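You operate a simulated robot arm through the tools that you are given. There is no shell and no other tool.

You run a simulated robot arm. Do the job below in one go: nothing can be reset, and whatever is moved stays where it is left.

Task
Jack up the pallet of boxes, pull it to its blue floor square and lower it.
Fine: lever to Lift, pump till the pallet is clear of the floor; leave the lever at Lower and the forks down.

The check looks at the end state, three seconds after you hand in, the way a careful person would. Anything else that was tipped, shoved, dropped, spilled or broken makes it a failure.

Robot
A 7-joint arm with a three-finger gripper, fixed in place. Base frame: the origin is on the floor under the middle of its stand, x ahead of it, y to its left, z up. Units: mm, degrees, N and s.
It reaches about 1342 mm from its shoulder. Its first joint turns from -166.0 to 166.0 degrees. Payload 2.69 kg.
Tool frame: the origin (TCP) lies between the finger pads and is the grasp point; the fingertips stand 30 mm ahead of it; z points along the fingers, y is the line along which they close. The gripper opens to 128 mm; its body begins 117 mm behind the TCP.
Orientation is that of the tool frame in the base frame, as a unit quaternion [x, y, z, w]. With the fingers straight down and closing along the base's y, the tool's x points along the base's -x, its y along +y and its z along -z.

Tools
- The arm moves only by the tool servo_tool. Its arguments are lists of equal length, an entry for each row: "rotation": the turn, a rotation vector about the tool's x, y, z in degrees, a list of three; "xyz": the shift along the tool's x, y, z in mm, a list of three; "fingers": the opening in per cent of the stroke, from 0 (shut) to 100 (fully open). In form: {"rotation": [[wx, wy, wz], ...], "xyz": [[dx, dy, dz], ...], "fingers": [fingers, ...]}. A call has 1 to 20 rows; each row is the pose to reach, as a shift and turn from the pose commanded when the call began, along the tool's axes at that moment. A row lasts 0.2 s, in which the tool goes at most 50 mm and 8.6 degrees; a call with a longer step from one row to the next is refused whole, and so is a gripper value outside its range. Where a pose cannot be reached the arm comes as near as it can. A force on the tool above 90 N (or 10 N above the force at the start of the call, whichever is more), or a blocked arm, ends the call early, and 0.2 s more pass. The fingers move at their own pace (about 127 mm/s each) and stop on an object; they squeeze with about 21 N. The grip force told is the motor's: it shows also when the fingers shut on nothing. Time passes only in rows, and 0.2 s behind the last, so rows that repeat a pose let the fingers close. The reply holds the time, the measured pose of the TCP, the force on the tool along the base axes, the opening and the grip force, in the units named above and with some noise, with the torque about the TCP (base axes, N m) and any sound that the robot's microphone picked up.
- Cameras (640 x 400 px; columns grow to the right, rows downward): "scene" is fixed at [399.7, 500.1, 1193.5]; the picture's right is [-0.84, -0.54, 0.00], its down [-0.18, 0.28, -0.94] and it looks along [0.51, -0.79, -0.33] (base axes); focal length 214 px, centre (320, 200). "wrist" rides on the gripper at [58, 54, -131] in the tool frame; the picture's right is [-0.68, 0.74, 0.00], its down [-0.62, -0.57, -0.55] and it looks along [-0.40, -0.37, 0.84] (tool axes); focal length 234 px, centre (320, 200). There is no depth. A picture from a camera that has moved, and an enlarged one, comes with that camera's place and axes in the base frame and with its lens.
- grab_frame(camera): a new picture of that camera. The clock stands still meanwhile.
- slide_trunk(by): moves the trunk up (or, below 0, down) by that many mm; the arm rides with it, the base frame stays. It gives what a move gives, with no picture.
- zoom(camera, box): a new picture of the part [left, top, right, bottom] of that camera's present view, enlarged. The clock stands still meanwhile.
- hand_in(): hands the job in; it is judged then, once.

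Nothing tells you positions but the pictures and the camera data. Unless the task says otherwise, let go and move clear before handing in.

The tools are called after "Call:" by a JSON object that holds its "op" and its "data". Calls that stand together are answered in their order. servo_tool: Moves the arm, as the interface text tells. Its arguments: {"type":"object","properties":{"rotation":{"type":"array","items":{"type":"array","items":{"type":"number"}}},"xyz":{"type":"array","items":{"type":"array","items":{"type":"number"}}},"fingers":{"type":"array","items":{"type":"number"}}},"required":["rotation","xyz","fingers"]} The other tools are called the same way: slide_trunk (by) moves the trunk up or down; grab_frame (camera) takes a picture; zoom (camera, box) takes an enlarged picture of a part of a camera's view; hand_in () hands the job in.

At the start:

```text
t: 0.0
tool_pos: [680.9, -62.9, 1360.9]
tcp_rot: [0.0, 1.0, 0.0, 0.001]
wrist_force: [0.4, 0.4, -0.3]
wrist_torque: [0.0, -0.05, 0.0]
finger_gap: 127.8
grasp_force: 0.0
trunk travel left (down, up): [-200.0, 150.0]
```

scene: 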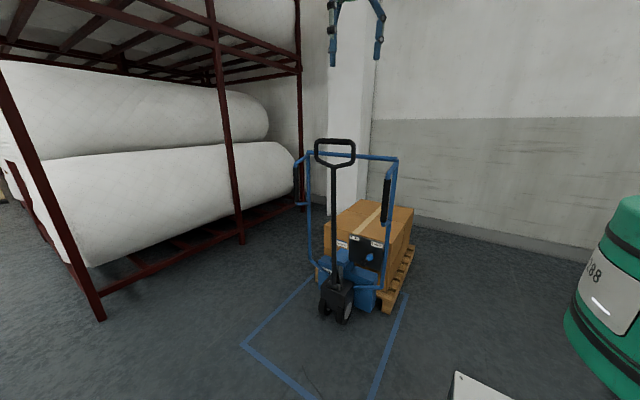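
wrist: 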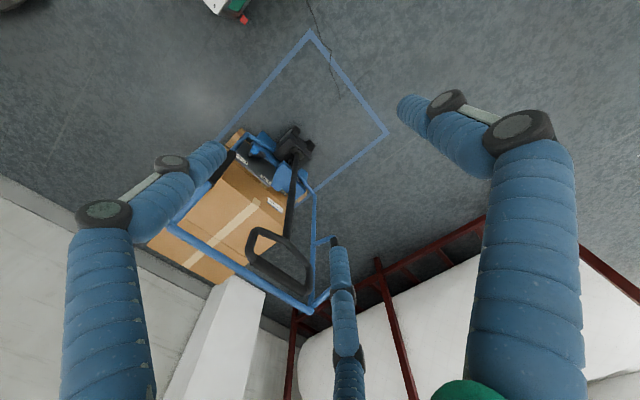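

I see a hand pallet jack with its tiller upright, a pallet of boxes on its forks, and a blue outlined square on the floor in front of it. I'll look closer at the lever, the handle and the square before moving.

Call:
{"op": "zoom", "data": {"camera": "scene", "box": [270, 120, 430, 220]}}

Call:
{"op": "zoom", "data": {"camera": "scene", "box": [230, 220, 470, 400]}}

Call:
{"op": "zoom", "data": {"camera": "wrist", "box": [140, 20, 400, 320]}}

```text
4.00 times, centred on (350, 170) of scene
camera zoom: at [399.7, 500.1, 1193.5], right [-0.84, -0.54, 0.0], down [-0.18, 0.28, -0.94], along [0.51, -0.79, -0.33], focal length 858 px, centre (200, 320)
```

zoom: 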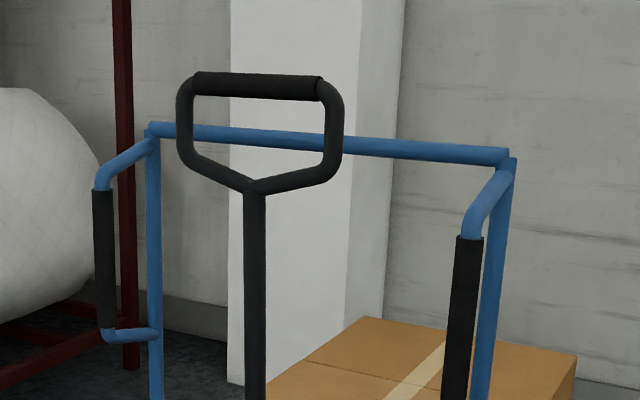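

```text
2.22 times, centred on (350, 310) of scene
camera zoom: at [399.7, 500.1, 1193.5], right [-0.84, -0.54, 0.0], down [-0.18, 0.28, -0.94], along [0.51, -0.79, -0.33], focal length 477 px, centre (253, -44)
```

zoom: 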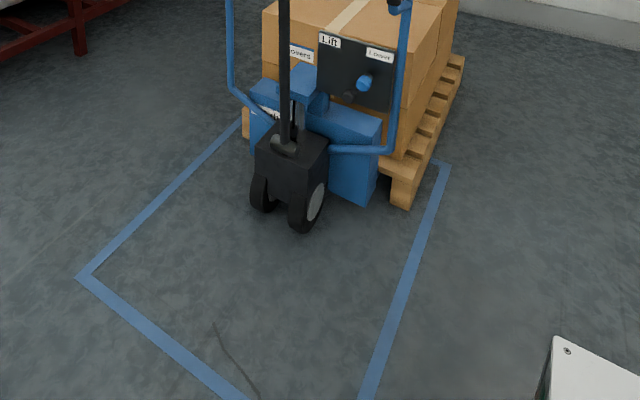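

```text
1.33 times, centred on (270, 170) of wrist
camera zoom: at [622.8, -6.8, 1492.4], right [0.68, 0.74, 0.0], down [0.62, -0.57, 0.55], along [0.4, -0.37, -0.84], focal length 312 px, centre (387, 240)
```

zoom: 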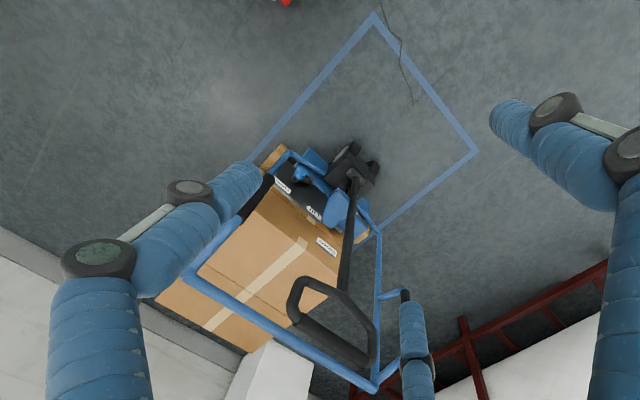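

The tiller's grip comes out near [902, -403, 1115], the frame crossbar near y -549, z 1035, and the square at x 535..1246, y -925..5. The pallet has its front edge at about y -665. Next I zoom in on the lever panel and the rest.

Call:
{"op": "zoom", "data": {"camera": "scene", "box": [310, 215, 410, 325]}}

Call:
{"op": "zoom", "data": {"camera": "scene", "box": [335, 225, 405, 275]}}

Call:
{"op": "zoom", "data": {"camera": "wrist", "box": [210, 110, 330, 210]}}

Call:
{"op": "zoom", "data": {"camera": "wrist", "box": [230, 190, 350, 320]}}

```text
3.64 times, centred on (360, 270) of scene
camera zoom: at [399.7, 500.1, 1193.5], right [-0.84, -0.54, 0.0], down [-0.18, 0.28, -0.94], along [0.51, -0.79, -0.33], focal length 780 px, centre (174, -54)
```

zoom: 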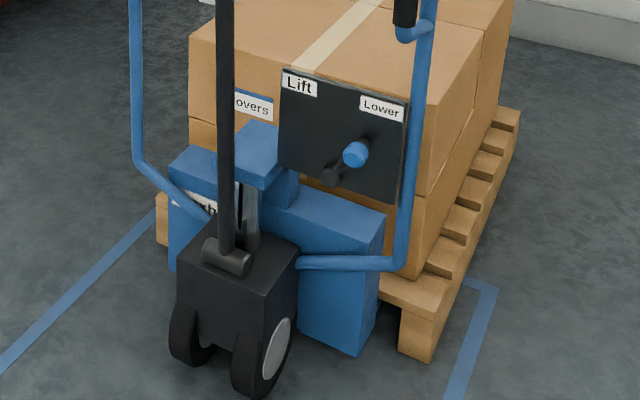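

```text
8.00 times, centred on (370, 250) of scene
camera zoom: at [399.7, 500.1, 1193.5], right [-0.84, -0.54, 0.0], down [-0.18, 0.28, -0.94], along [0.51, -0.79, -0.33], focal length 1716 px, centre (-80, -200)
```

zoom: 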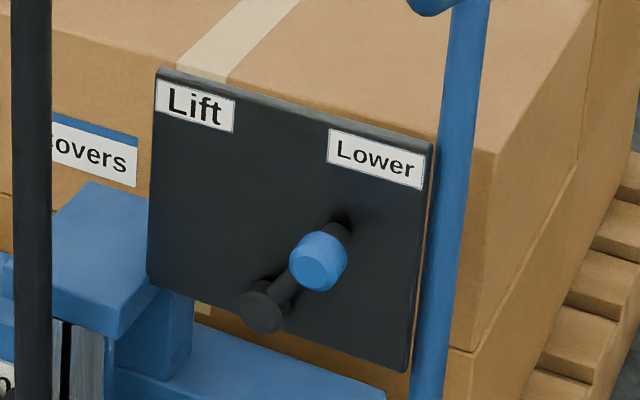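

```text
4.00 times, centred on (270, 160) of wrist
camera zoom: at [622.8, -6.8, 1492.4], right [0.68, 0.74, 0.0], down [0.62, -0.57, 0.55], along [0.4, -0.37, -0.84], focal length 937 px, centre (520, 360)
```

zoom: 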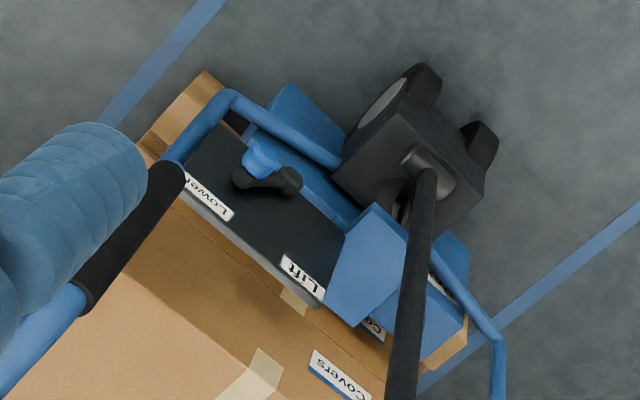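

```text
3.08 times, centred on (290, 255) of wrist
camera zoom: at [622.8, -6.8, 1492.4], right [0.68, 0.74, 0.0], down [0.62, -0.57, 0.55], along [0.4, -0.37, -0.84], focal length 720 px, centre (412, 31)
```

zoom: 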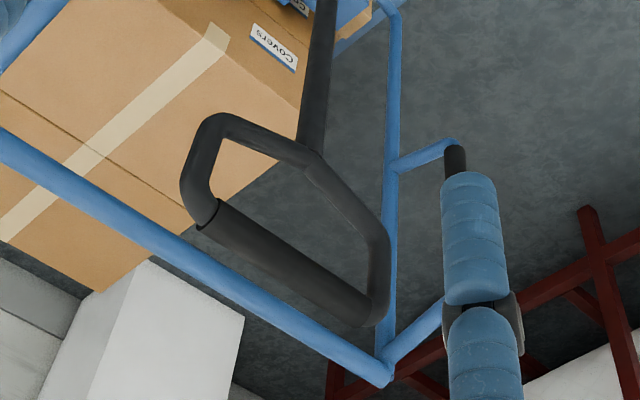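

The lever's hub is near [738, -460, 495] and its blue knob near [695, -431, 560], tilted to Lower; Lift is on the +x side. I first turn the tool to face -y, well in front of the jack, while going down.

Call:
{"op": "servo_tool", "data": {"rotation": [[7.5, 0, 0], [15, 0, 0], [22.5, 0, 0], [30, 0, 0], [37.5, 0, 0], [45, 0, 0], [52.5, 0, 0], [60, 0, 0], [67.5, 0, 0], [75, 0, 0], [82.5, 0, 0], [90, 0, 0]], "xyz": [[0, 0, 25], [0, 0, 50], [0, 0, 75], [0, 0, 100], [0, 0, 125], [0, 0, 150], [0, 0, 175], [0, 0, 200], [0, 0, 225], [0, 0, 250], [0, 0, 275], [0, 0, 300]], "fingers": [100, 100, 100, 100, 100, 100, 100, 100, 100, 100, 100, 100]}}

Call:
{"op": "grab_frame", "data": {"camera": "scene"}}

Call:
{"op": "grab_frame", "data": {"camera": "wrist"}}

```text
t: 2.6
tool_pos: [681.4, -60.8, 1062.8]
tcp_rot: [-0.001, -0.706, 0.708, -0.002]
wrist_force: [0.3, 0.8, 1.1]
wrist_torque: [0.07, 0.01, 0.02]
finger_gap: 128.1
grasp_force: 0.1
trunk travel left (down, up): [-200.0, 150.0]
```

```text
taken
```

scene: 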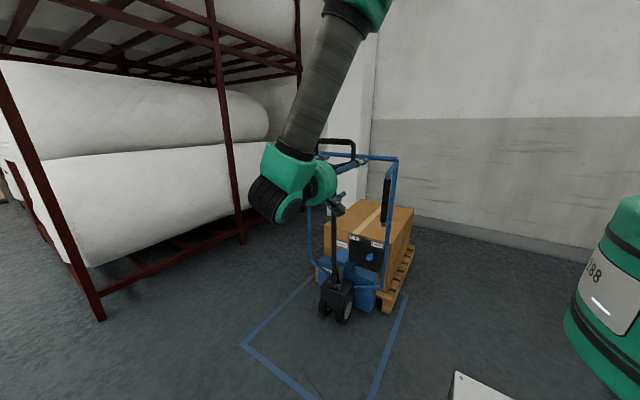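

```text
taken
camera wrist: at [623.0, 71.1, 1008.4], right [0.68, 0.0, -0.74], down [0.62, 0.55, 0.57], along [0.4, -0.84, 0.37], focal length 234 px, centre (320, 200)
```

wrist: 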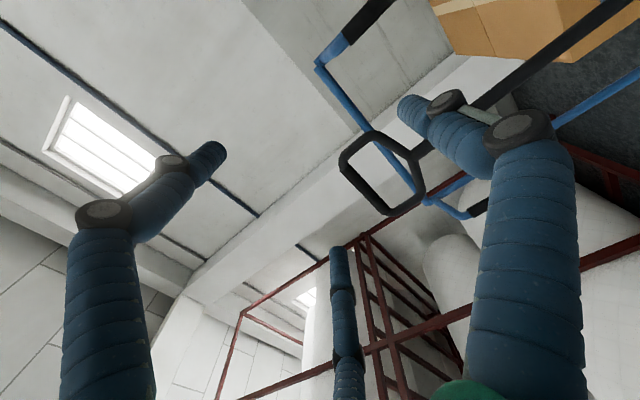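

The tool now faces -y and the wrist camera looks past the fingers at the jack. I lower it in front of the lever, well short of it, and shut the fingers to see their closed shape.

Call:
{"op": "servo_tool", "data": {"rotation": [[0, 0, 0], [0, 0, 0], [0, 0, 0], [0, 0, 0], [0, 0, 0], [0, 0, 0], [0, 0, 0], [0, 0, 0], [0, 0, 0], [0, 0, 0], [0, 0, 0], [0, 0, 0], [0, 0, 0]], "xyz": [[7, 40, 10], [14, 80, 20], [21, 120, 30], [28, 160, 40], [35, 200, 50], [42, 240, 60], [49, 280, 70], [56, 320, 80], [63, 360, 90], [70, 400, 100], [75, 440, 110], [80, 480, 120], [80, 490, 120]], "fingers": [100, 100, 100, 0, 0, 0, 0, 0, 0, 0, 0, 0, 0]}}

Call:
{"op": "grab_frame", "data": {"camera": "scene"}}

Call:
{"op": "grab_frame", "data": {"camera": "wrist"}}

```text
t: 5.4
tool_pos: [600.4, -180.8, 573.5]
tcp_rot: [0.0, -0.707, 0.707, 0.0]
wrist_force: [0.0, -0.5, 1.2]
wrist_torque: [0.01, 0.01, 0.04]
finger_gap: 2.0
grasp_force: 20.8
trunk travel left (down, up): [-200.0, 150.0]
```

```text
taken
```

scene: 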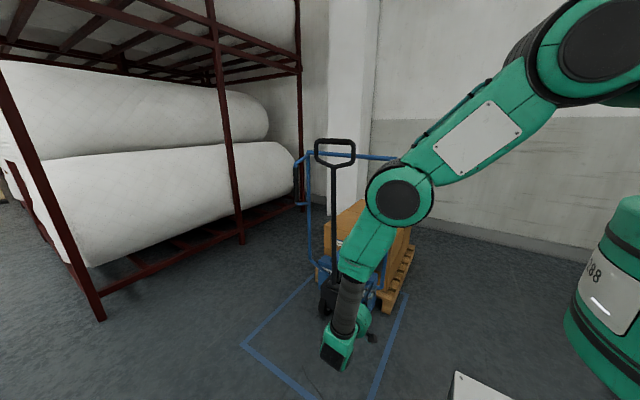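

```text
taken
camera wrist: at [542.2, -48.1, 518.7], right [0.68, 0.0, -0.74], down [0.62, 0.55, 0.57], along [0.4, -0.84, 0.37], focal length 234 px, centre (320, 200)
```

wrist: 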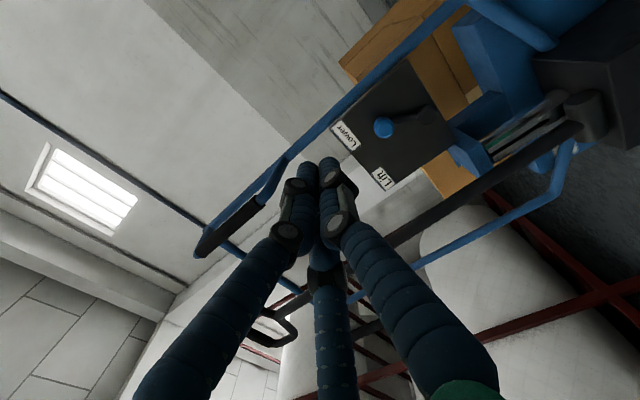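

Closed, the three fingers make a slim bundle, good for pushing. I zoom on the lever to place its knob better.

Call:
{"op": "zoom", "data": {"camera": "wrist", "box": [320, 60, 480, 200]}}

Call:
{"op": "zoom", "data": {"camera": "scene", "box": [300, 220, 420, 380]}}

```text
2.86 times, centred on (400, 130) of wrist
camera zoom: at [542.2, -48.1, 518.7], right [0.68, 0.0, -0.74], down [0.62, 0.55, 0.57], along [0.4, -0.84, 0.37], focal length 669 px, centre (91, 400)
```

zoom: 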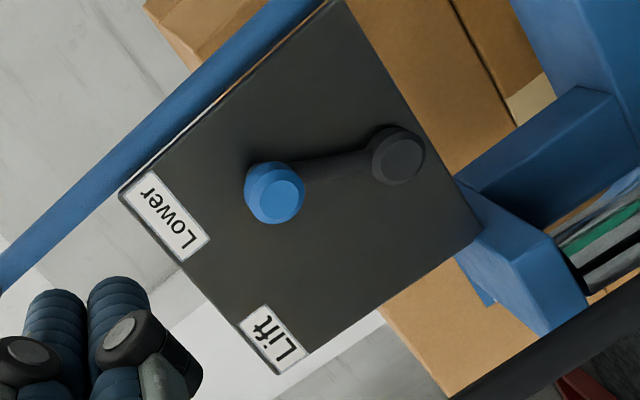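

```text
2.50 times, centred on (360, 300) of scene
camera zoom: at [399.7, 500.1, 1193.5], right [-0.84, -0.54, 0.0], down [-0.18, 0.28, -0.94], along [0.51, -0.79, -0.33], focal length 536 px, centre (220, -50)
```

zoom: 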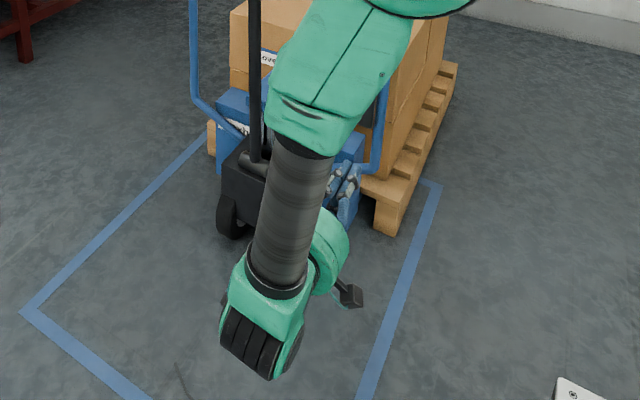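

The knob's front refines to about [710, -477, 515] and the hub to about [754, -502, 441]. I move the closed fingers to the knob's -x side, staying short of it in y first.

Call:
{"op": "servo_tool", "data": {"rotation": [[0, 0, 0], [0, 0, 0], [0, 0, 0], [0, 0, 0], [0, 0, 0], [0, 0, 0]], "xyz": [[-6, 10, 30], [-12, 20, 60], [-18, 30, 90], [-24, 40, 120], [-30, 50, 150], [-32, 54, 169]], "fingers": [0, 0, 0, 0, 0, 0]}}

Call:
{"op": "grab_frame", "data": {"camera": "scene"}}

Call:
{"op": "grab_frame", "data": {"camera": "wrist"}}

```text
t: 6.8
tool_pos: [632.2, -352.3, 517.4]
tcp_rot: [0.0, -0.707, 0.707, 0.0]
wrist_force: [0.0, 0.4, 0.1]
wrist_torque: [0.01, 0.01, 0.01]
finger_gap: 1.9
grasp_force: 21.6
trunk travel left (down, up): [-200.0, 150.0]
```

```text
taken
```

scene: 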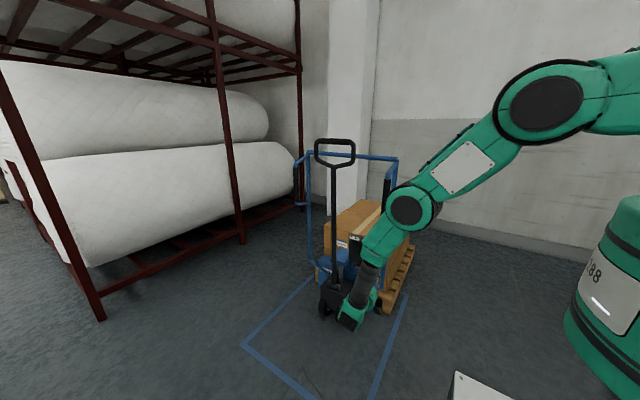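

```text
taken
camera wrist: at [574.0, -220.1, 464.2], right [0.68, 0.0, -0.74], down [0.62, 0.55, 0.57], along [0.4, -0.84, 0.37], focal length 234 px, centre (320, 200)
```

wrist: 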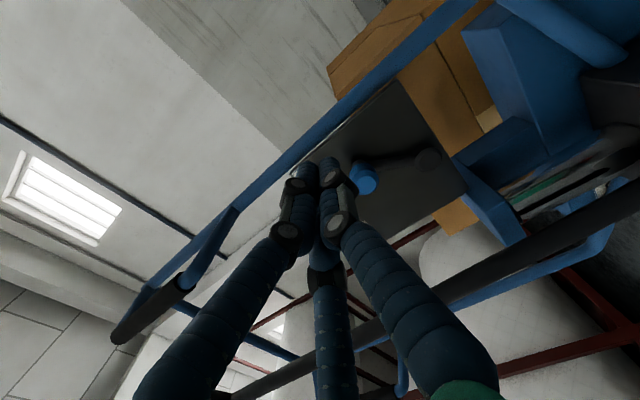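

The fingers are lined up left of the knob and the arm is clear of the frame. I go in to y -463.

Call:
{"op": "servo_tool", "data": {"rotation": [[0, 0, 0], [0, 0, 0], [0, 0, 0], [0, 0, 0], [0, 0, 0]], "xyz": [[0, 0, 30], [0, 0, 60], [0, 0, 85], [0, 0, 105], [0, 0, 111]], "fingers": [0, 0, 0, 0, 0]}}

Call:
{"op": "grab_frame", "data": {"camera": "wrist"}}

Call:
{"op": "grab_frame", "data": {"camera": "scene"}}

```text
t: 8.0
tool_pos: [632.2, -462.1, 517.9]
tcp_rot: [0.0, 0.707, -0.707, 0.0]
wrist_force: [0.3, 0.4, -0.6]
wrist_torque: [0.0, 0.02, 0.01]
finger_gap: 2.3
grasp_force: 20.8
trunk travel left (down, up): [-200.0, 150.0]
```

```text
taken
camera wrist: at [574.7, -329.6, 464.5], right [0.68, 0.0, -0.74], down [0.62, 0.55, 0.57], along [0.4, -0.84, 0.37], focal length 234 px, centre (320, 200)
```

wrist: 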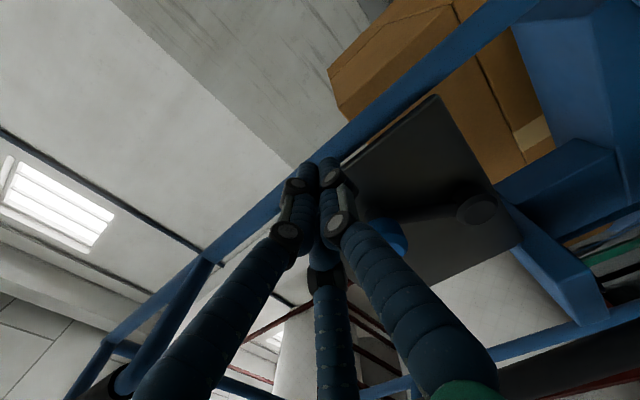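

```text
taken
```

scene: 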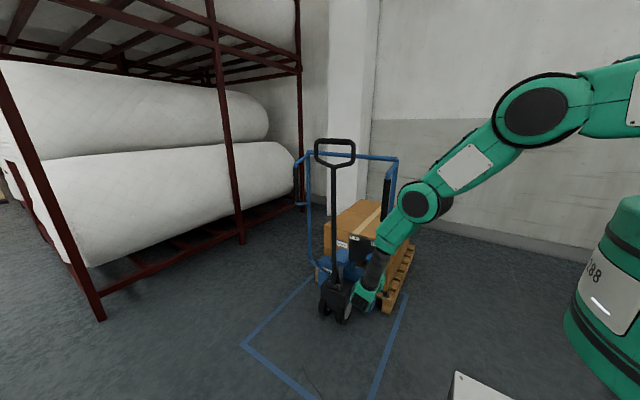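

The tips are beside the knob with no contact. I push in +x toward Lift, slowly.

Call:
{"op": "servo_tool", "data": {"rotation": [[0, 0, 0], [0, 0, 0], [0, 0, 0], [0, 0, 0], [0, 0, 0], [0, 0, 0], [0, 0, 0], [0, 0, 0]], "xyz": [[-12, 0, 0], [-24, 0, 0], [-34, 0, 0], [-44, 0, 0], [-54, 0, 0], [-64, 0, 0], [-74, 0, 0], [-84, 0, 0]], "fingers": [0, 0, 0, 0, 0, 0, 0, 0]}}

Call:
{"op": "grab_frame", "data": {"camera": "wrist"}}

Call:
{"op": "zoom", "data": {"camera": "scene", "box": [300, 220, 420, 320]}}

```text
t: 9.4
tool_pos: [694.4, -463.7, 525.7]
tcp_rot: [-0.004, -0.701, 0.713, -0.001]
wrist_force: [-22.8, 17.5, 41.1]
wrist_torque: [0.01, -0.7, 0.4]
finger_gap: 2.1
grasp_force: 20.8
trunk travel left (down, up): [-200.0, 150.0]
stopped in row 6: the force on the tool passed its limit at 96 N (the readings are from after the stop); the commanded pose is now the measured one
```

```text
taken
camera wrist: at [637.0, -330.8, 470.2], right [0.68, -0.02, -0.73], down [0.61, 0.55, 0.56], along [0.4, -0.83, 0.39], focal length 234 px, centre (320, 200)
```

wrist: 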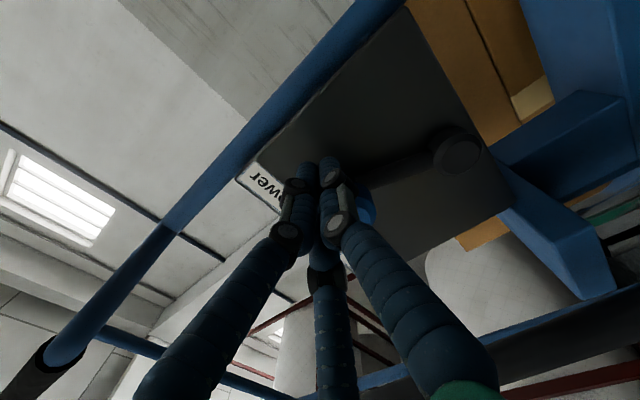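

```text
4.00 times, centred on (360, 270) of scene
camera zoom: at [399.7, 500.1, 1193.5], right [-0.84, -0.54, 0.0], down [-0.18, 0.28, -0.94], along [0.51, -0.79, -0.33], focal length 858 px, centre (160, -80)
```

zoom: 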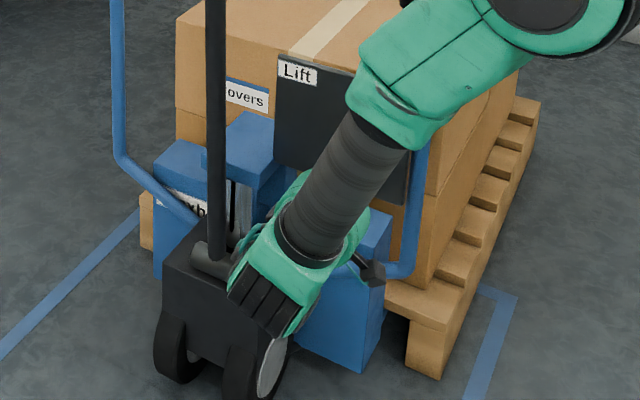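

The push stopped on force while the lever had turned part of the way. I back off a little to see how the lever stands.

Call:
{"op": "servo_tool", "data": {"rotation": [[0, 0, 0], [0, 0, 0], [0, 0, 0]], "xyz": [[8, 0, 0], [18, 0, 0], [30, 0, 0]], "fingers": [0, 0, 0]}}

Call:
{"op": "zoom", "data": {"camera": "wrist", "box": [260, 80, 520, 280]}}

```text
t: 10.2
tool_pos: [664.1, -463.5, 519.9]
tcp_rot: [-0.003, -0.704, 0.71, 0.001]
wrist_force: [0.1, -0.2, 0.2]
wrist_torque: [0.03, 0.0, 0.01]
finger_gap: 2.5
grasp_force: 21.4
trunk travel left (down, up): [-200.0, 150.0]
```

```text
2.00 times, centred on (390, 180) of wrist
camera zoom: at [606.6, -331.4, 465.3], right [0.68, -0.01, -0.73], down [0.62, 0.55, 0.56], along [0.4, -0.83, 0.38], focal length 468 px, centre (180, 240)
```

zoom: 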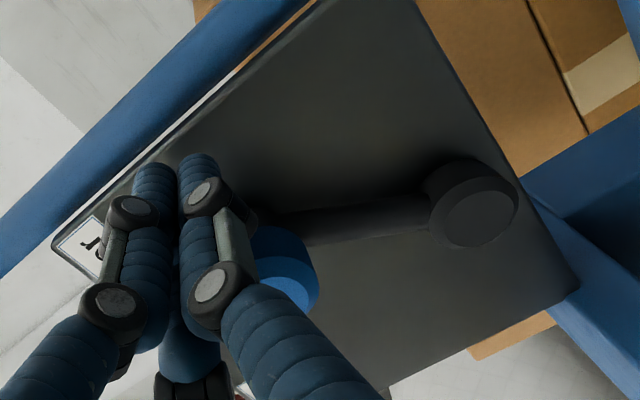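

The knob moved only slightly and the finger knuckle, not the tips, was bearing on it. I'll grasp the knob properly instead, so I back out and open the fingers to re-measure.

Call:
{"op": "servo_tool", "data": {"rotation": [[0, 0, 0], [0, 0, 0], [0, 0, 0], [0, 0, 0], [0, 0, 0]], "xyz": [[10, 0, -10], [10, 0, -50], [10, 0, -90], [0, 0, -120], [0, 0, -120]], "fingers": [0, 0, 0, 60, 60]}}

Call:
{"op": "zoom", "data": {"camera": "wrist", "box": [280, 60, 520, 260]}}

Call:
{"op": "zoom", "data": {"camera": "scene", "box": [330, 220, 410, 290]}}

```text
t: 11.4
tool_pos: [666.1, -343.4, 522.1]
tcp_rot: [-0.003, -0.703, 0.711, 0.0]
wrist_force: [1.0, 0.8, -0.5]
wrist_torque: [0.02, -0.02, -0.02]
finger_gap: 76.7
grasp_force: 0.0
trunk travel left (down, up): [-200.0, 150.0]
```

```text
2.00 times, centred on (400, 160) of wrist
camera zoom: at [608.7, -211.5, 466.3], right [0.68, -0.01, -0.73], down [0.62, 0.55, 0.56], along [0.4, -0.83, 0.38], focal length 468 px, centre (160, 280)
```

zoom: 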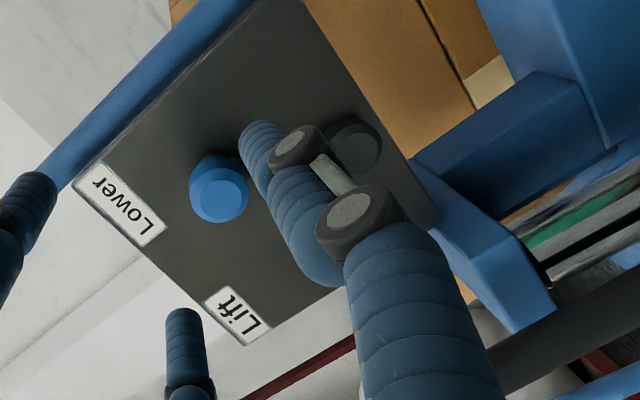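

```text
5.71 times, centred on (370, 255) of scene
camera zoom: at [399.7, 500.1, 1193.5], right [-0.84, -0.54, 0.0], down [-0.18, 0.28, -0.94], along [0.51, -0.79, -0.33], focal length 1226 px, centre (34, -114)
```

zoom: 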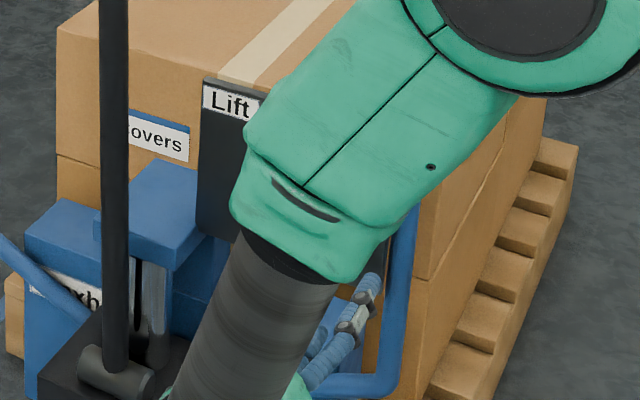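

The lever is still at Lower (about 30° off vertical); knob near [712, -470, 516]. I'll open fully and line the gripper's axis up with the knob, stopping short to check.

Call:
{"op": "servo_tool", "data": {"rotation": [[-0.3, 0, 0], [-0.66, 0, 0], [-0.66, 0, 0], [-0.66, 0, 0]], "xyz": [[-15, 2, 10], [-30, 4, 30], [-46, 6.7, 50], [-46, 6.7, 57]], "fingers": [100, 100, 100, 100]}}

Call:
{"op": "grab_frame", "data": {"camera": "wrist"}}

Call:
{"op": "zoom", "data": {"camera": "wrist", "box": [240, 80, 440, 240]}}

```text
t: 12.4
tool_pos: [710.9, -400.4, 513.7]
tcp_rot: [0.003, 0.708, -0.706, -0.001]
wrist_force: [0.5, -0.1, 0.3]
wrist_torque: [-0.01, -0.04, -0.03]
finger_gap: 128.1
grasp_force: 0.1
trunk travel left (down, up): [-200.0, 150.0]
```

```text
taken
camera wrist: at [654.0, -266.8, 460.8], right [0.68, 0.0, -0.73], down [0.62, 0.55, 0.57], along [0.4, -0.84, 0.37], focal length 234 px, centre (320, 200)
```

wrist: 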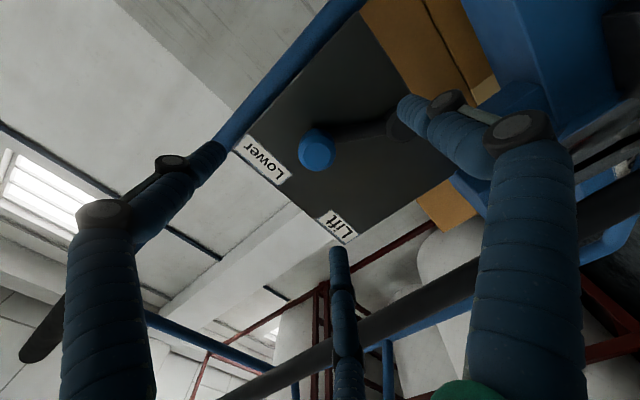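

```text
2.50 times, centred on (340, 160) of wrist
camera zoom: at [654.0, -266.8, 460.8], right [0.68, 0.0, -0.73], down [0.62, 0.55, 0.57], along [0.4, -0.84, 0.37], focal length 585 px, centre (270, 300)
```

zoom: 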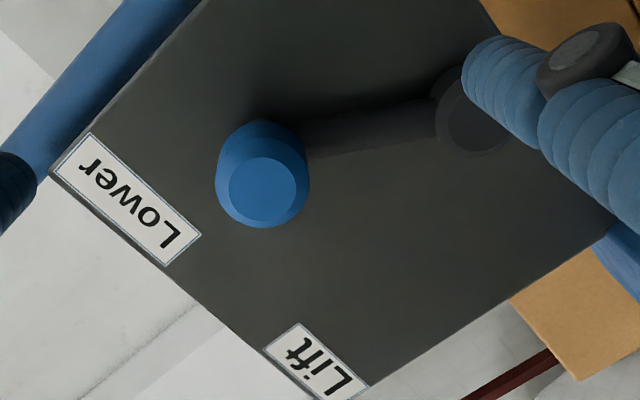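

The knob's front face centres on [713, -467, 518], about 30 mm wide and 24 mm long. I move straight in so the tips end just short of the lever arm, then close on the knob.

Call:
{"op": "servo_tool", "data": {"rotation": [[0, 0, 0], [0, 0, 0], [0, 0, 0], [0, 0, 0], [0, 0, 0], [0, 0, 0], [0, 0, 0], [0, 0, 0]], "xyz": [[-2, -4, 20], [-2, -4, 40], [-2, -4, 58], [-2, -4, 58], [-2, -4, 58], [-2, -4, 58], [-2, -4, 58], [-2, -4, 58]], "fingers": [100, 100, 100, 100, 0, 0, 0, 0]}}

Call:
{"op": "grab_frame", "data": {"camera": "wrist"}}

```text
t: 14.2
tool_pos: [711.5, -456.4, 518.2]
tcp_rot: [0.003, 0.708, -0.706, 0.0]
wrist_force: [3.9, -6.2, -7.6]
wrist_torque: [0.07, -0.06, 0.05]
finger_gap: 34.3
grasp_force: 45.1
trunk travel left (down, up): [-200.0, 150.0]
```

```text
taken
camera wrist: at [654.3, -324.7, 464.2], right [0.68, 0.0, -0.73], down [0.62, 0.54, 0.57], along [0.4, -0.84, 0.37], focal length 234 px, centre (320, 200)
```

wrist: 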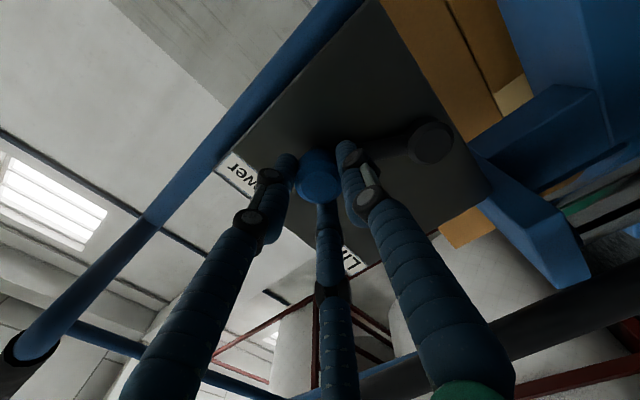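

The gripper has the knob (gap 34 mm, firm). I swing it along its arc about the hub (about [751, 443]), turning the tool with it, first to upright.

Call:
{"op": "servo_tool", "data": {"rotation": [[0, 0, -5.5], [0, 0, -11], [0, 0, -16.5], [0, 0, -22], [0, 0, -27.5]], "xyz": [[-7.4, -3.4, 0], [-15.1, -6.1, 0], [-23, -8, 0], [-31, -9.2, 0], [-39.1, -9.6, 0]], "fingers": [0, 0, 0, 0, 0]}}

Call:
{"op": "grab_frame", "data": {"camera": "wrist"}}

```text
t: 15.4
tool_pos: [750.1, -458.1, 529.8]
tcp_rot: [-0.166, 0.687, -0.687, -0.168]
wrist_force: [-14.1, 27.7, 20.5]
wrist_torque: [-0.56, 0.95, -0.89]
finger_gap: 34.2
grasp_force: 44.8
trunk travel left (down, up): [-200.0, 150.0]
```

```text
taken
camera wrist: at [675.1, -324.9, 508.5], right [0.26, 0.0, -0.96], down [0.81, 0.55, 0.22], along [0.53, -0.84, 0.14], focal length 234 px, centre (320, 200)
```

wrist: 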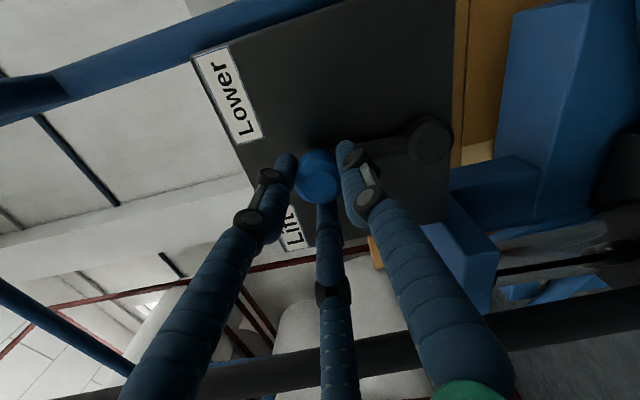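

The lever is upright now with moderate force. I carry on along the arc to the Lift side.

Call:
{"op": "servo_tool", "data": {"rotation": [[0, 0, -5.5], [0, 0, -11], [0, 0, -16.5], [0, 0, -22], [0, 0, -27.5]], "xyz": [[-7.4, -3.4, 0], [-15, -6, 0], [-22.9, -8, 0], [-31, -9.1, 0], [-39.1, -9.5, 0]], "fingers": [0, 0, 0, 0, 0]}}

Call:
{"op": "grab_frame", "data": {"camera": "wrist"}}

Call:
{"op": "grab_frame", "data": {"camera": "scene"}}

```text
t: 16.6
tool_pos: [767.4, -453.8, 530.0]
tcp_rot: [-0.33, 0.63, -0.621, -0.329]
wrist_force: [6.9, -5.7, -59.7]
wrist_torque: [1.93, -1.14, 0.12]
finger_gap: 32.2
grasp_force: 44.9
out of reach, approached as far as the arm can: row 3, 4, 5
trunk travel left (down, up): [-200.0, 150.0]
```

```text
taken
camera wrist: at [689.7, -321.5, 549.1], right [-0.22, 0.01, -0.97], down [0.82, 0.55, -0.18], along [0.53, -0.84, -0.13], focal length 234 px, centre (320, 200)
```

wrist: 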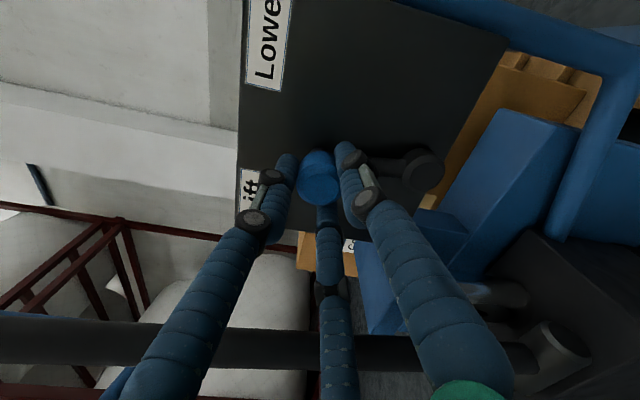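

```text
taken
```

scene: 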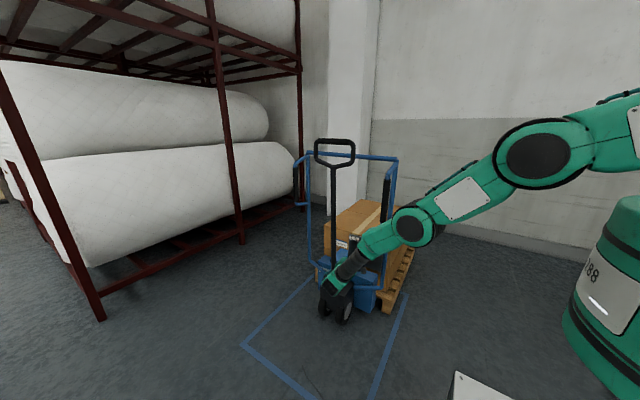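

The tool ran into a wrist limit with the lever about 11° past upright. I unroll the tool in place by about 28° to get reach back, the knob turning inside the fingers.

Call:
{"op": "servo_tool", "data": {"rotation": [[0, 0, 7], [0, 0, 14], [0, 0, 21], [0, 0, 28]], "xyz": [[0, 0, 0], [0, 0, 0], [0, 0, 0], [0, 0, 0]], "fingers": [0, 0, 0, 0]}}

Call:
{"op": "grab_frame", "data": {"camera": "wrist"}}

```text
t: 17.6
tool_pos: [769.0, -453.1, 537.4]
tcp_rot: [-0.165, 0.689, -0.686, -0.166]
wrist_force: [-13.8, 11.2, -51.4]
wrist_torque: [1.61, 0.57, -0.09]
finger_gap: 39.5
grasp_force: 44.8
trunk travel left (down, up): [-200.0, 150.0]
```

```text
taken
camera wrist: at [695.0, -321.3, 515.8], right [0.27, 0.0, -0.96], down [0.81, 0.54, 0.23], along [0.53, -0.84, 0.14], focal length 234 px, centre (320, 200)
```

wrist: 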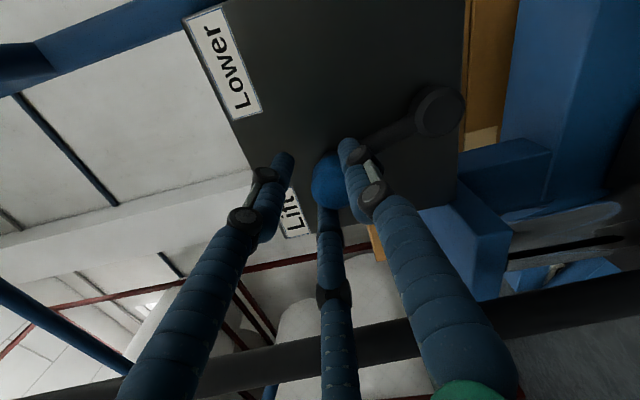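

The lever now stands about 20° past upright, with my tool sitting a little high. I re-centre on the knob and push on to the Lift stop without further roll.

Call:
{"op": "servo_tool", "data": {"rotation": [[0, 0, 0], [0, 0, 0], [0, 0, 0], [0, 0, 0], [0, 0, 0]], "xyz": [[-8.5, 4, 0], [-16.7, 8.2, 0], [-22.5, 7.5, 0], [-28.3, 6.7, 0], [-31, 7, 0]], "fingers": [0, 0, 0, 0, 0]}}

Call:
{"op": "grab_frame", "data": {"camera": "wrist"}}

```text
t: 18.8
tool_pos: [781.2, -454.0, 536.0]
tcp_rot: [-0.162, 0.689, -0.687, -0.164]
wrist_force: [-10.2, -10.0, -13.8]
wrist_torque: [0.31, 0.69, -0.47]
finger_gap: 40.2
grasp_force: 44.5
out of reach, approached as far as the arm can: row 2, 3, 4, 5
trunk travel left (down, up): [-200.0, 150.0]
```

```text
taken
camera wrist: at [705.0, -321.2, 512.9], right [0.27, 0.0, -0.96], down [0.81, 0.55, 0.23], along [0.52, -0.84, 0.15], focal length 234 px, centre (320, 200)
```

wrist: 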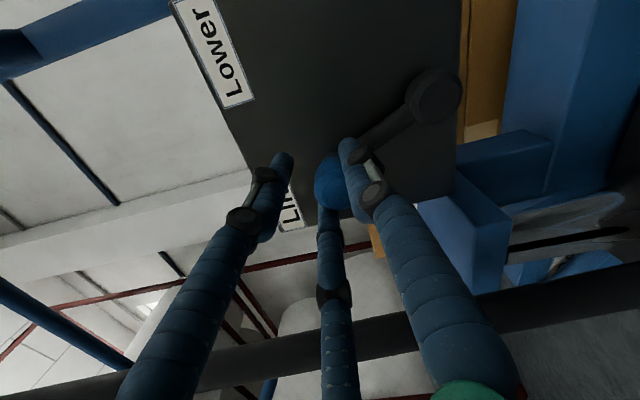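

The arm is at its reach limit low down, so I let the trunk take me lower: a small drop of 18 mm puts the tool back level with the knob's arc.

Call:
{"op": "slide_trunk", "data": {"by": -18}}

Call:
{"op": "grab_frame", "data": {"camera": "wrist"}}

```text
t: 19.4
tool_pos: [788.6, -453.1, 528.6]
tcp_rot: [0.159, -0.687, 0.691, 0.158]
wrist_force: [38.0, -9.2, 41.7]
wrist_torque: [-1.41, -1.36, 0.81]
finger_gap: 39.5
grasp_force: 45.4
trunk travel left (down, up): [-182.0, 168.0]
```

```text
taken
camera wrist: at [713.8, -321.8, 504.6], right [0.29, -0.01, -0.96], down [0.8, 0.55, 0.24], along [0.53, -0.83, 0.16], focal length 234 px, centre (320, 200)
```

wrist: 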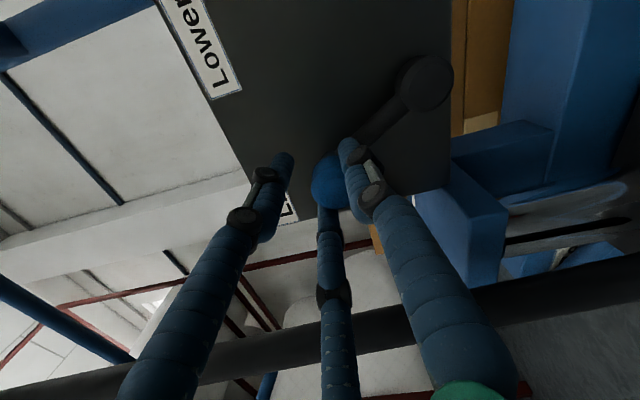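

The tool now meets firm resistance, as if the lever is at its Lift stop. I open the fingers and check where the lever stays.

Call:
{"op": "servo_tool", "data": {"rotation": [[0, 0, 0], [0, 0, 0], [0, 0, 0], [0, 0, 0]], "xyz": [[0, 0, 0], [0, 0, 0], [0, 0, 0], [0, 0, 0]], "fingers": [100, 100, 100, 100]}}

Call:
{"op": "grab_frame", "data": {"camera": "wrist"}}

```text
t: 20.4
tool_pos: [777.7, -454.2, 516.2]
tcp_rot: [-0.163, 0.688, -0.687, -0.166]
wrist_force: [-0.6, 0.1, -0.3]
wrist_torque: [0.03, -0.01, -0.03]
finger_gap: 127.8
grasp_force: 0.1
trunk travel left (down, up): [-182.0, 168.0]
```

```text
taken
camera wrist: at [703.4, -320.7, 494.1], right [0.27, 0.0, -0.96], down [0.81, 0.54, 0.23], along [0.52, -0.84, 0.15], focal length 234 px, centre (320, 200)
```

wrist: 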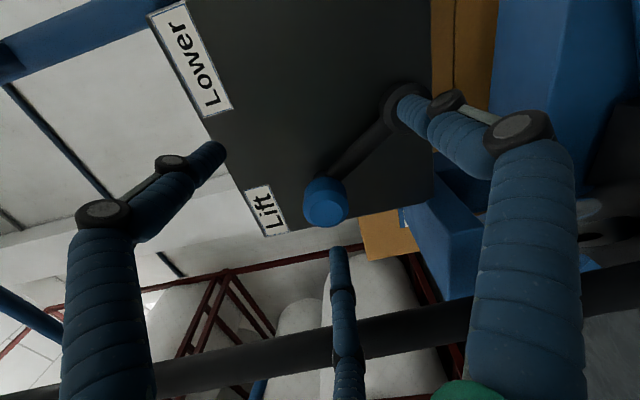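

The lever now points at the Lift label and stays there. I withdraw straight back and undo the roll.

Call:
{"op": "servo_tool", "data": {"rotation": [[0, 0, 0], [0, 0, 0], [0, 0, 0], [0, 0, 6], [0, 0, 13], [0, 0, 20], [0, 0, 27]], "xyz": [[0, 0, -30], [0, 0, -70], [0, 0, -110], [10, 0, -150], [20, 0, -190], [30, 0, -220], [40, 0, -240]], "fingers": [100, 100, 100, 100, 100, 100, 100]}}

Call:
{"op": "grab_frame", "data": {"camera": "wrist"}}

Call:
{"op": "grab_frame", "data": {"camera": "scene"}}

```text
t: 22.0
tool_pos: [745.0, -213.6, 533.5]
tcp_rot: [0.004, 0.707, -0.707, 0.0]
wrist_force: [-0.4, 0.4, -0.2]
wrist_torque: [0.0, 0.02, 0.0]
finger_gap: 128.1
grasp_force: 0.0
trunk travel left (down, up): [-182.0, 168.0]
```

```text
taken
camera wrist: at [687.7, -80.3, 480.7], right [0.68, 0.0, -0.73], down [0.62, 0.55, 0.57], along [0.4, -0.84, 0.37], focal length 234 px, centre (320, 200)
```

wrist: 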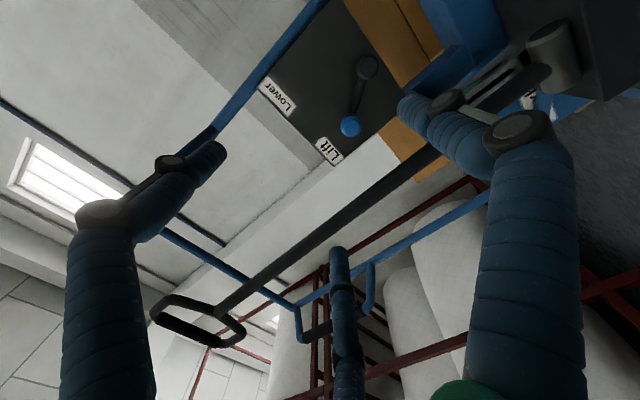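

```text
taken
```

scene: 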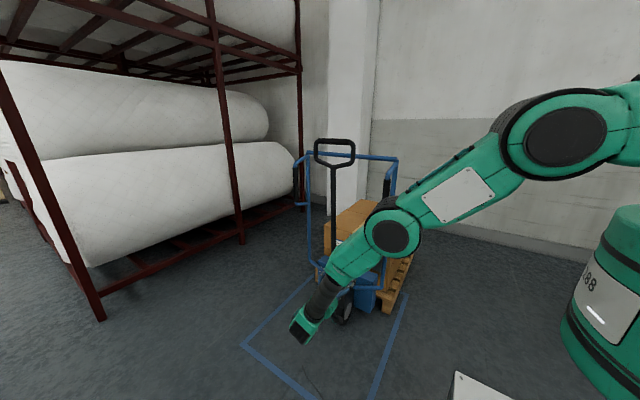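

The lever is at Lift. Now I rise in front of the jack and turn the tool back to pointing down for the tiller grip.

Call:
{"op": "servo_tool", "data": {"rotation": [[-5.6, 0, 0], [-11.2, 0, 0], [-16.8, 0, 0], [-22.4, 0, 0], [-28, 0, 0], [-33.6, 0, 0], [-39.2, 0, 0], [-44.8, 0, 0], [-50.4, 0, 0], [-56, 0, 0], [-61.6, 0, 0], [-67.2, 0, 0], [-72.8, 0, 0], [-78.4, 0, 0], [-84, 0, 0], [-89.8, 0, 0]], "xyz": [[0, -45, 0], [0, -90, 0], [0, -135, 0], [0, -180, 0], [0, -225, 0], [0, -270, 0], [0, -315, 0], [0, -360, 0], [0, -405, 0], [0, -450, 0], [0, -495, 0], [0, -540, 0], [0, -585, 0], [0, -630, 0], [0, -675, 0], [0, -720, 0]], "fingers": [100, 100, 100, 100, 100, 100, 100, 100, 100, 100, 100, 100, 100, 100, 100, 100]}}

Call:
{"op": "grab_frame", "data": {"camera": "wrist"}}

Call:
{"op": "grab_frame", "data": {"camera": "scene"}}

```text
t: 25.4
tool_pos: [741.3, -218.1, 1255.5]
tcp_rot: [0.001, 1.0, 0.0, 0.001]
wrist_force: [0.2, 0.0, -0.4]
wrist_torque: [-0.01, -0.04, 0.02]
finger_gap: 128.0
grasp_force: 0.1
trunk travel left (down, up): [-182.0, 168.0]
```

```text
taken
camera wrist: at [683.3, -162.3, 1385.7], right [0.68, 0.73, 0.0], down [0.61, -0.57, 0.55], along [0.41, -0.37, -0.83], focal length 234 px, centre (320, 200)
```

wrist: 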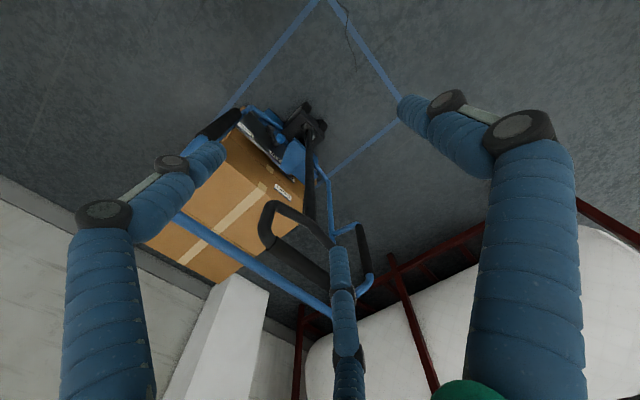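

```text
taken
```

scene: 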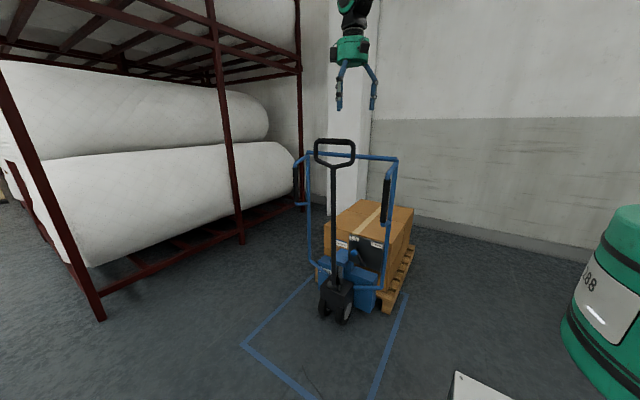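

The tool points down again above and in front of the tiller. I zoom both cameras on the tiller grip to place it.

Call:
{"op": "zoom", "data": {"camera": "wrist", "box": [220, 90, 400, 310]}}

Call:
{"op": "zoom", "data": {"camera": "scene", "box": [290, 60, 410, 180]}}

Call:
{"op": "zoom", "data": {"camera": "scene", "box": [300, 230, 420, 330]}}

```text
1.82 times, centred on (310, 200) of wrist
camera zoom: at [683.3, -162.3, 1385.7], right [0.68, 0.73, 0.0], down [0.61, -0.57, 0.55], along [0.41, -0.37, -0.83], focal length 426 px, centre (338, 200)
```

zoom: 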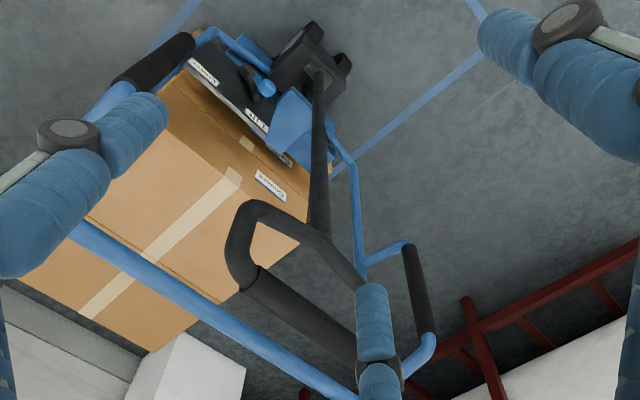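

```text
3.33 times, centred on (350, 120) of scene
camera zoom: at [399.7, 500.1, 1193.5], right [-0.84, -0.54, 0.0], down [-0.18, 0.28, -0.94], along [0.51, -0.79, -0.33], focal length 715 px, centre (220, 467)
```

zoom: 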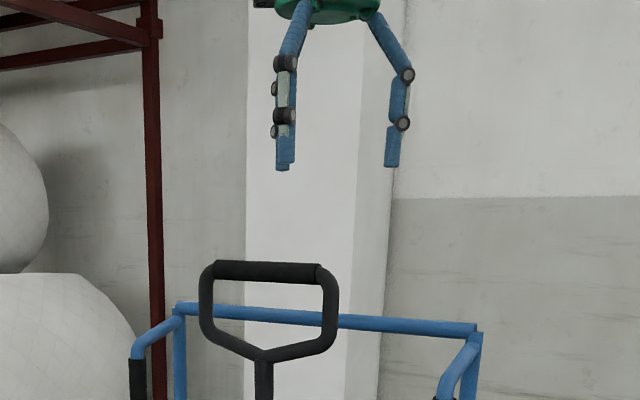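

```text
4.00 times, centred on (360, 280) of scene
camera zoom: at [399.7, 500.1, 1193.5], right [-0.84, -0.54, 0.0], down [-0.18, 0.28, -0.94], along [0.51, -0.79, -0.33], focal length 858 px, centre (160, -120)
```

zoom: 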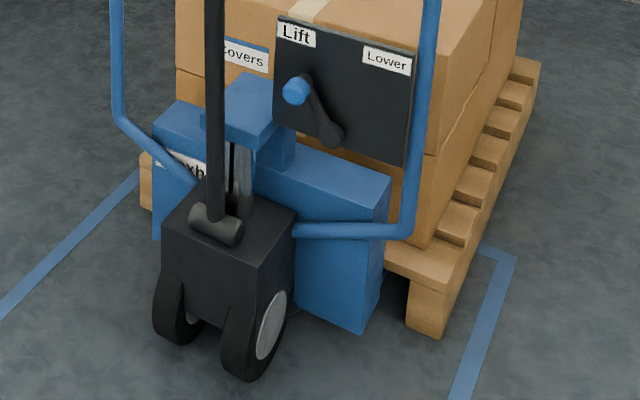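

The grip bar's near end comes out around [821, -390, 1122] and its middle near x 905. I move above it at a safe height and look down the gripper axis.

Call:
{"op": "servo_tool", "data": {"rotation": [[0, 0, 0], [0, 0, 0], [0, 0, 0], [0, 0, 0], [0, 0, 0], [0, 0, 0], [0, 0, 0]], "xyz": [[-27, -30, 0], [-54, -60, 0], [-81, -90, 5], [-108, -120, 10], [-135, -150, 15], [-162, -178, 20], [-162, -178, 20]], "fingers": [100, 100, 100, 100, 100, 100, 100]}}

Call:
{"op": "grab_frame", "data": {"camera": "wrist"}}

Call:
{"op": "zoom", "data": {"camera": "scene", "box": [290, 60, 410, 180]}}

```text
t: 27.0
tool_pos: [901.5, -391.0, 1234.5]
tcp_rot: [0.002, 1.0, -0.001, 0.002]
wrist_force: [-0.6, -0.2, -0.2]
wrist_torque: [0.04, 0.04, 0.01]
finger_gap: 127.8
grasp_force: 0.1
trunk travel left (down, up): [-182.0, 168.0]
```

```text
taken
camera wrist: at [844.5, -336.9, 1365.2], right [0.68, 0.73, 0.0], down [0.61, -0.57, 0.55], along [0.41, -0.37, -0.83], focal length 234 px, centre (320, 200)
```

wrist: 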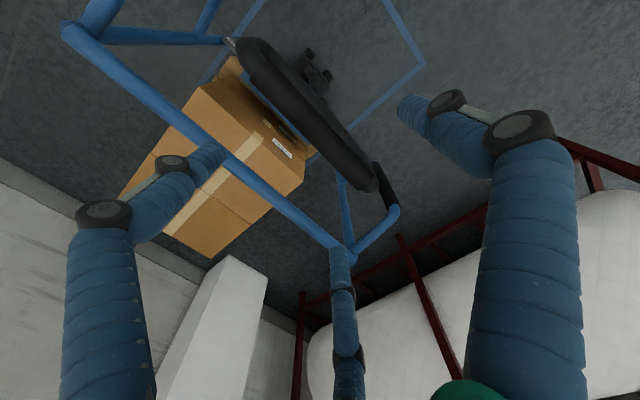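

```text
3.33 times, centred on (350, 120) of scene
camera zoom: at [399.7, 500.1, 1193.5], right [-0.84, -0.54, 0.0], down [-0.18, 0.28, -0.94], along [0.51, -0.79, -0.33], focal length 715 px, centre (220, 467)
```

zoom: 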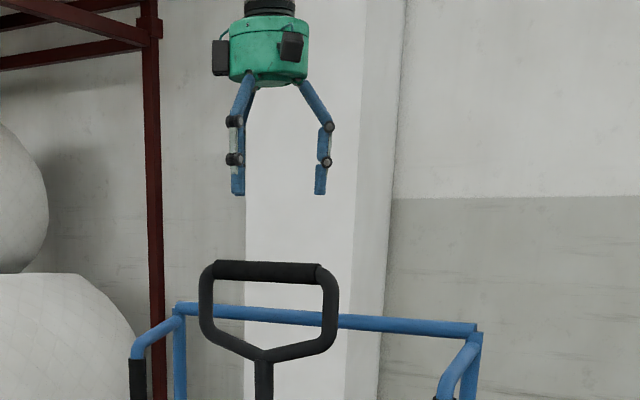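

Call:
{"op": "zoom", "data": {"camera": "wrist", "box": [210, 20, 410, 220]}}

```text
2.00 times, centred on (310, 120) of wrist
camera zoom: at [844.5, -336.9, 1365.2], right [0.68, 0.73, 0.0], down [0.61, -0.57, 0.55], along [0.41, -0.37, -0.83], focal length 468 px, centre (340, 360)
```

zoom: 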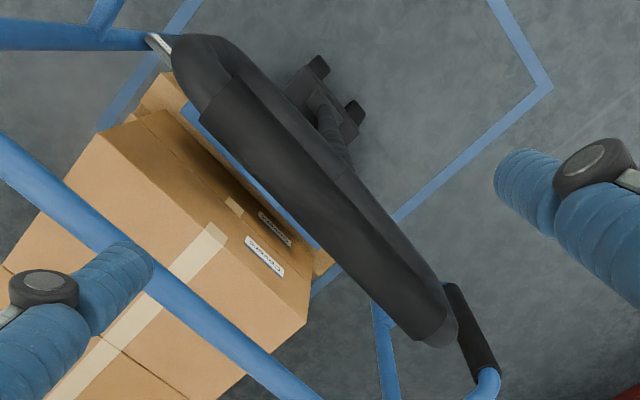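

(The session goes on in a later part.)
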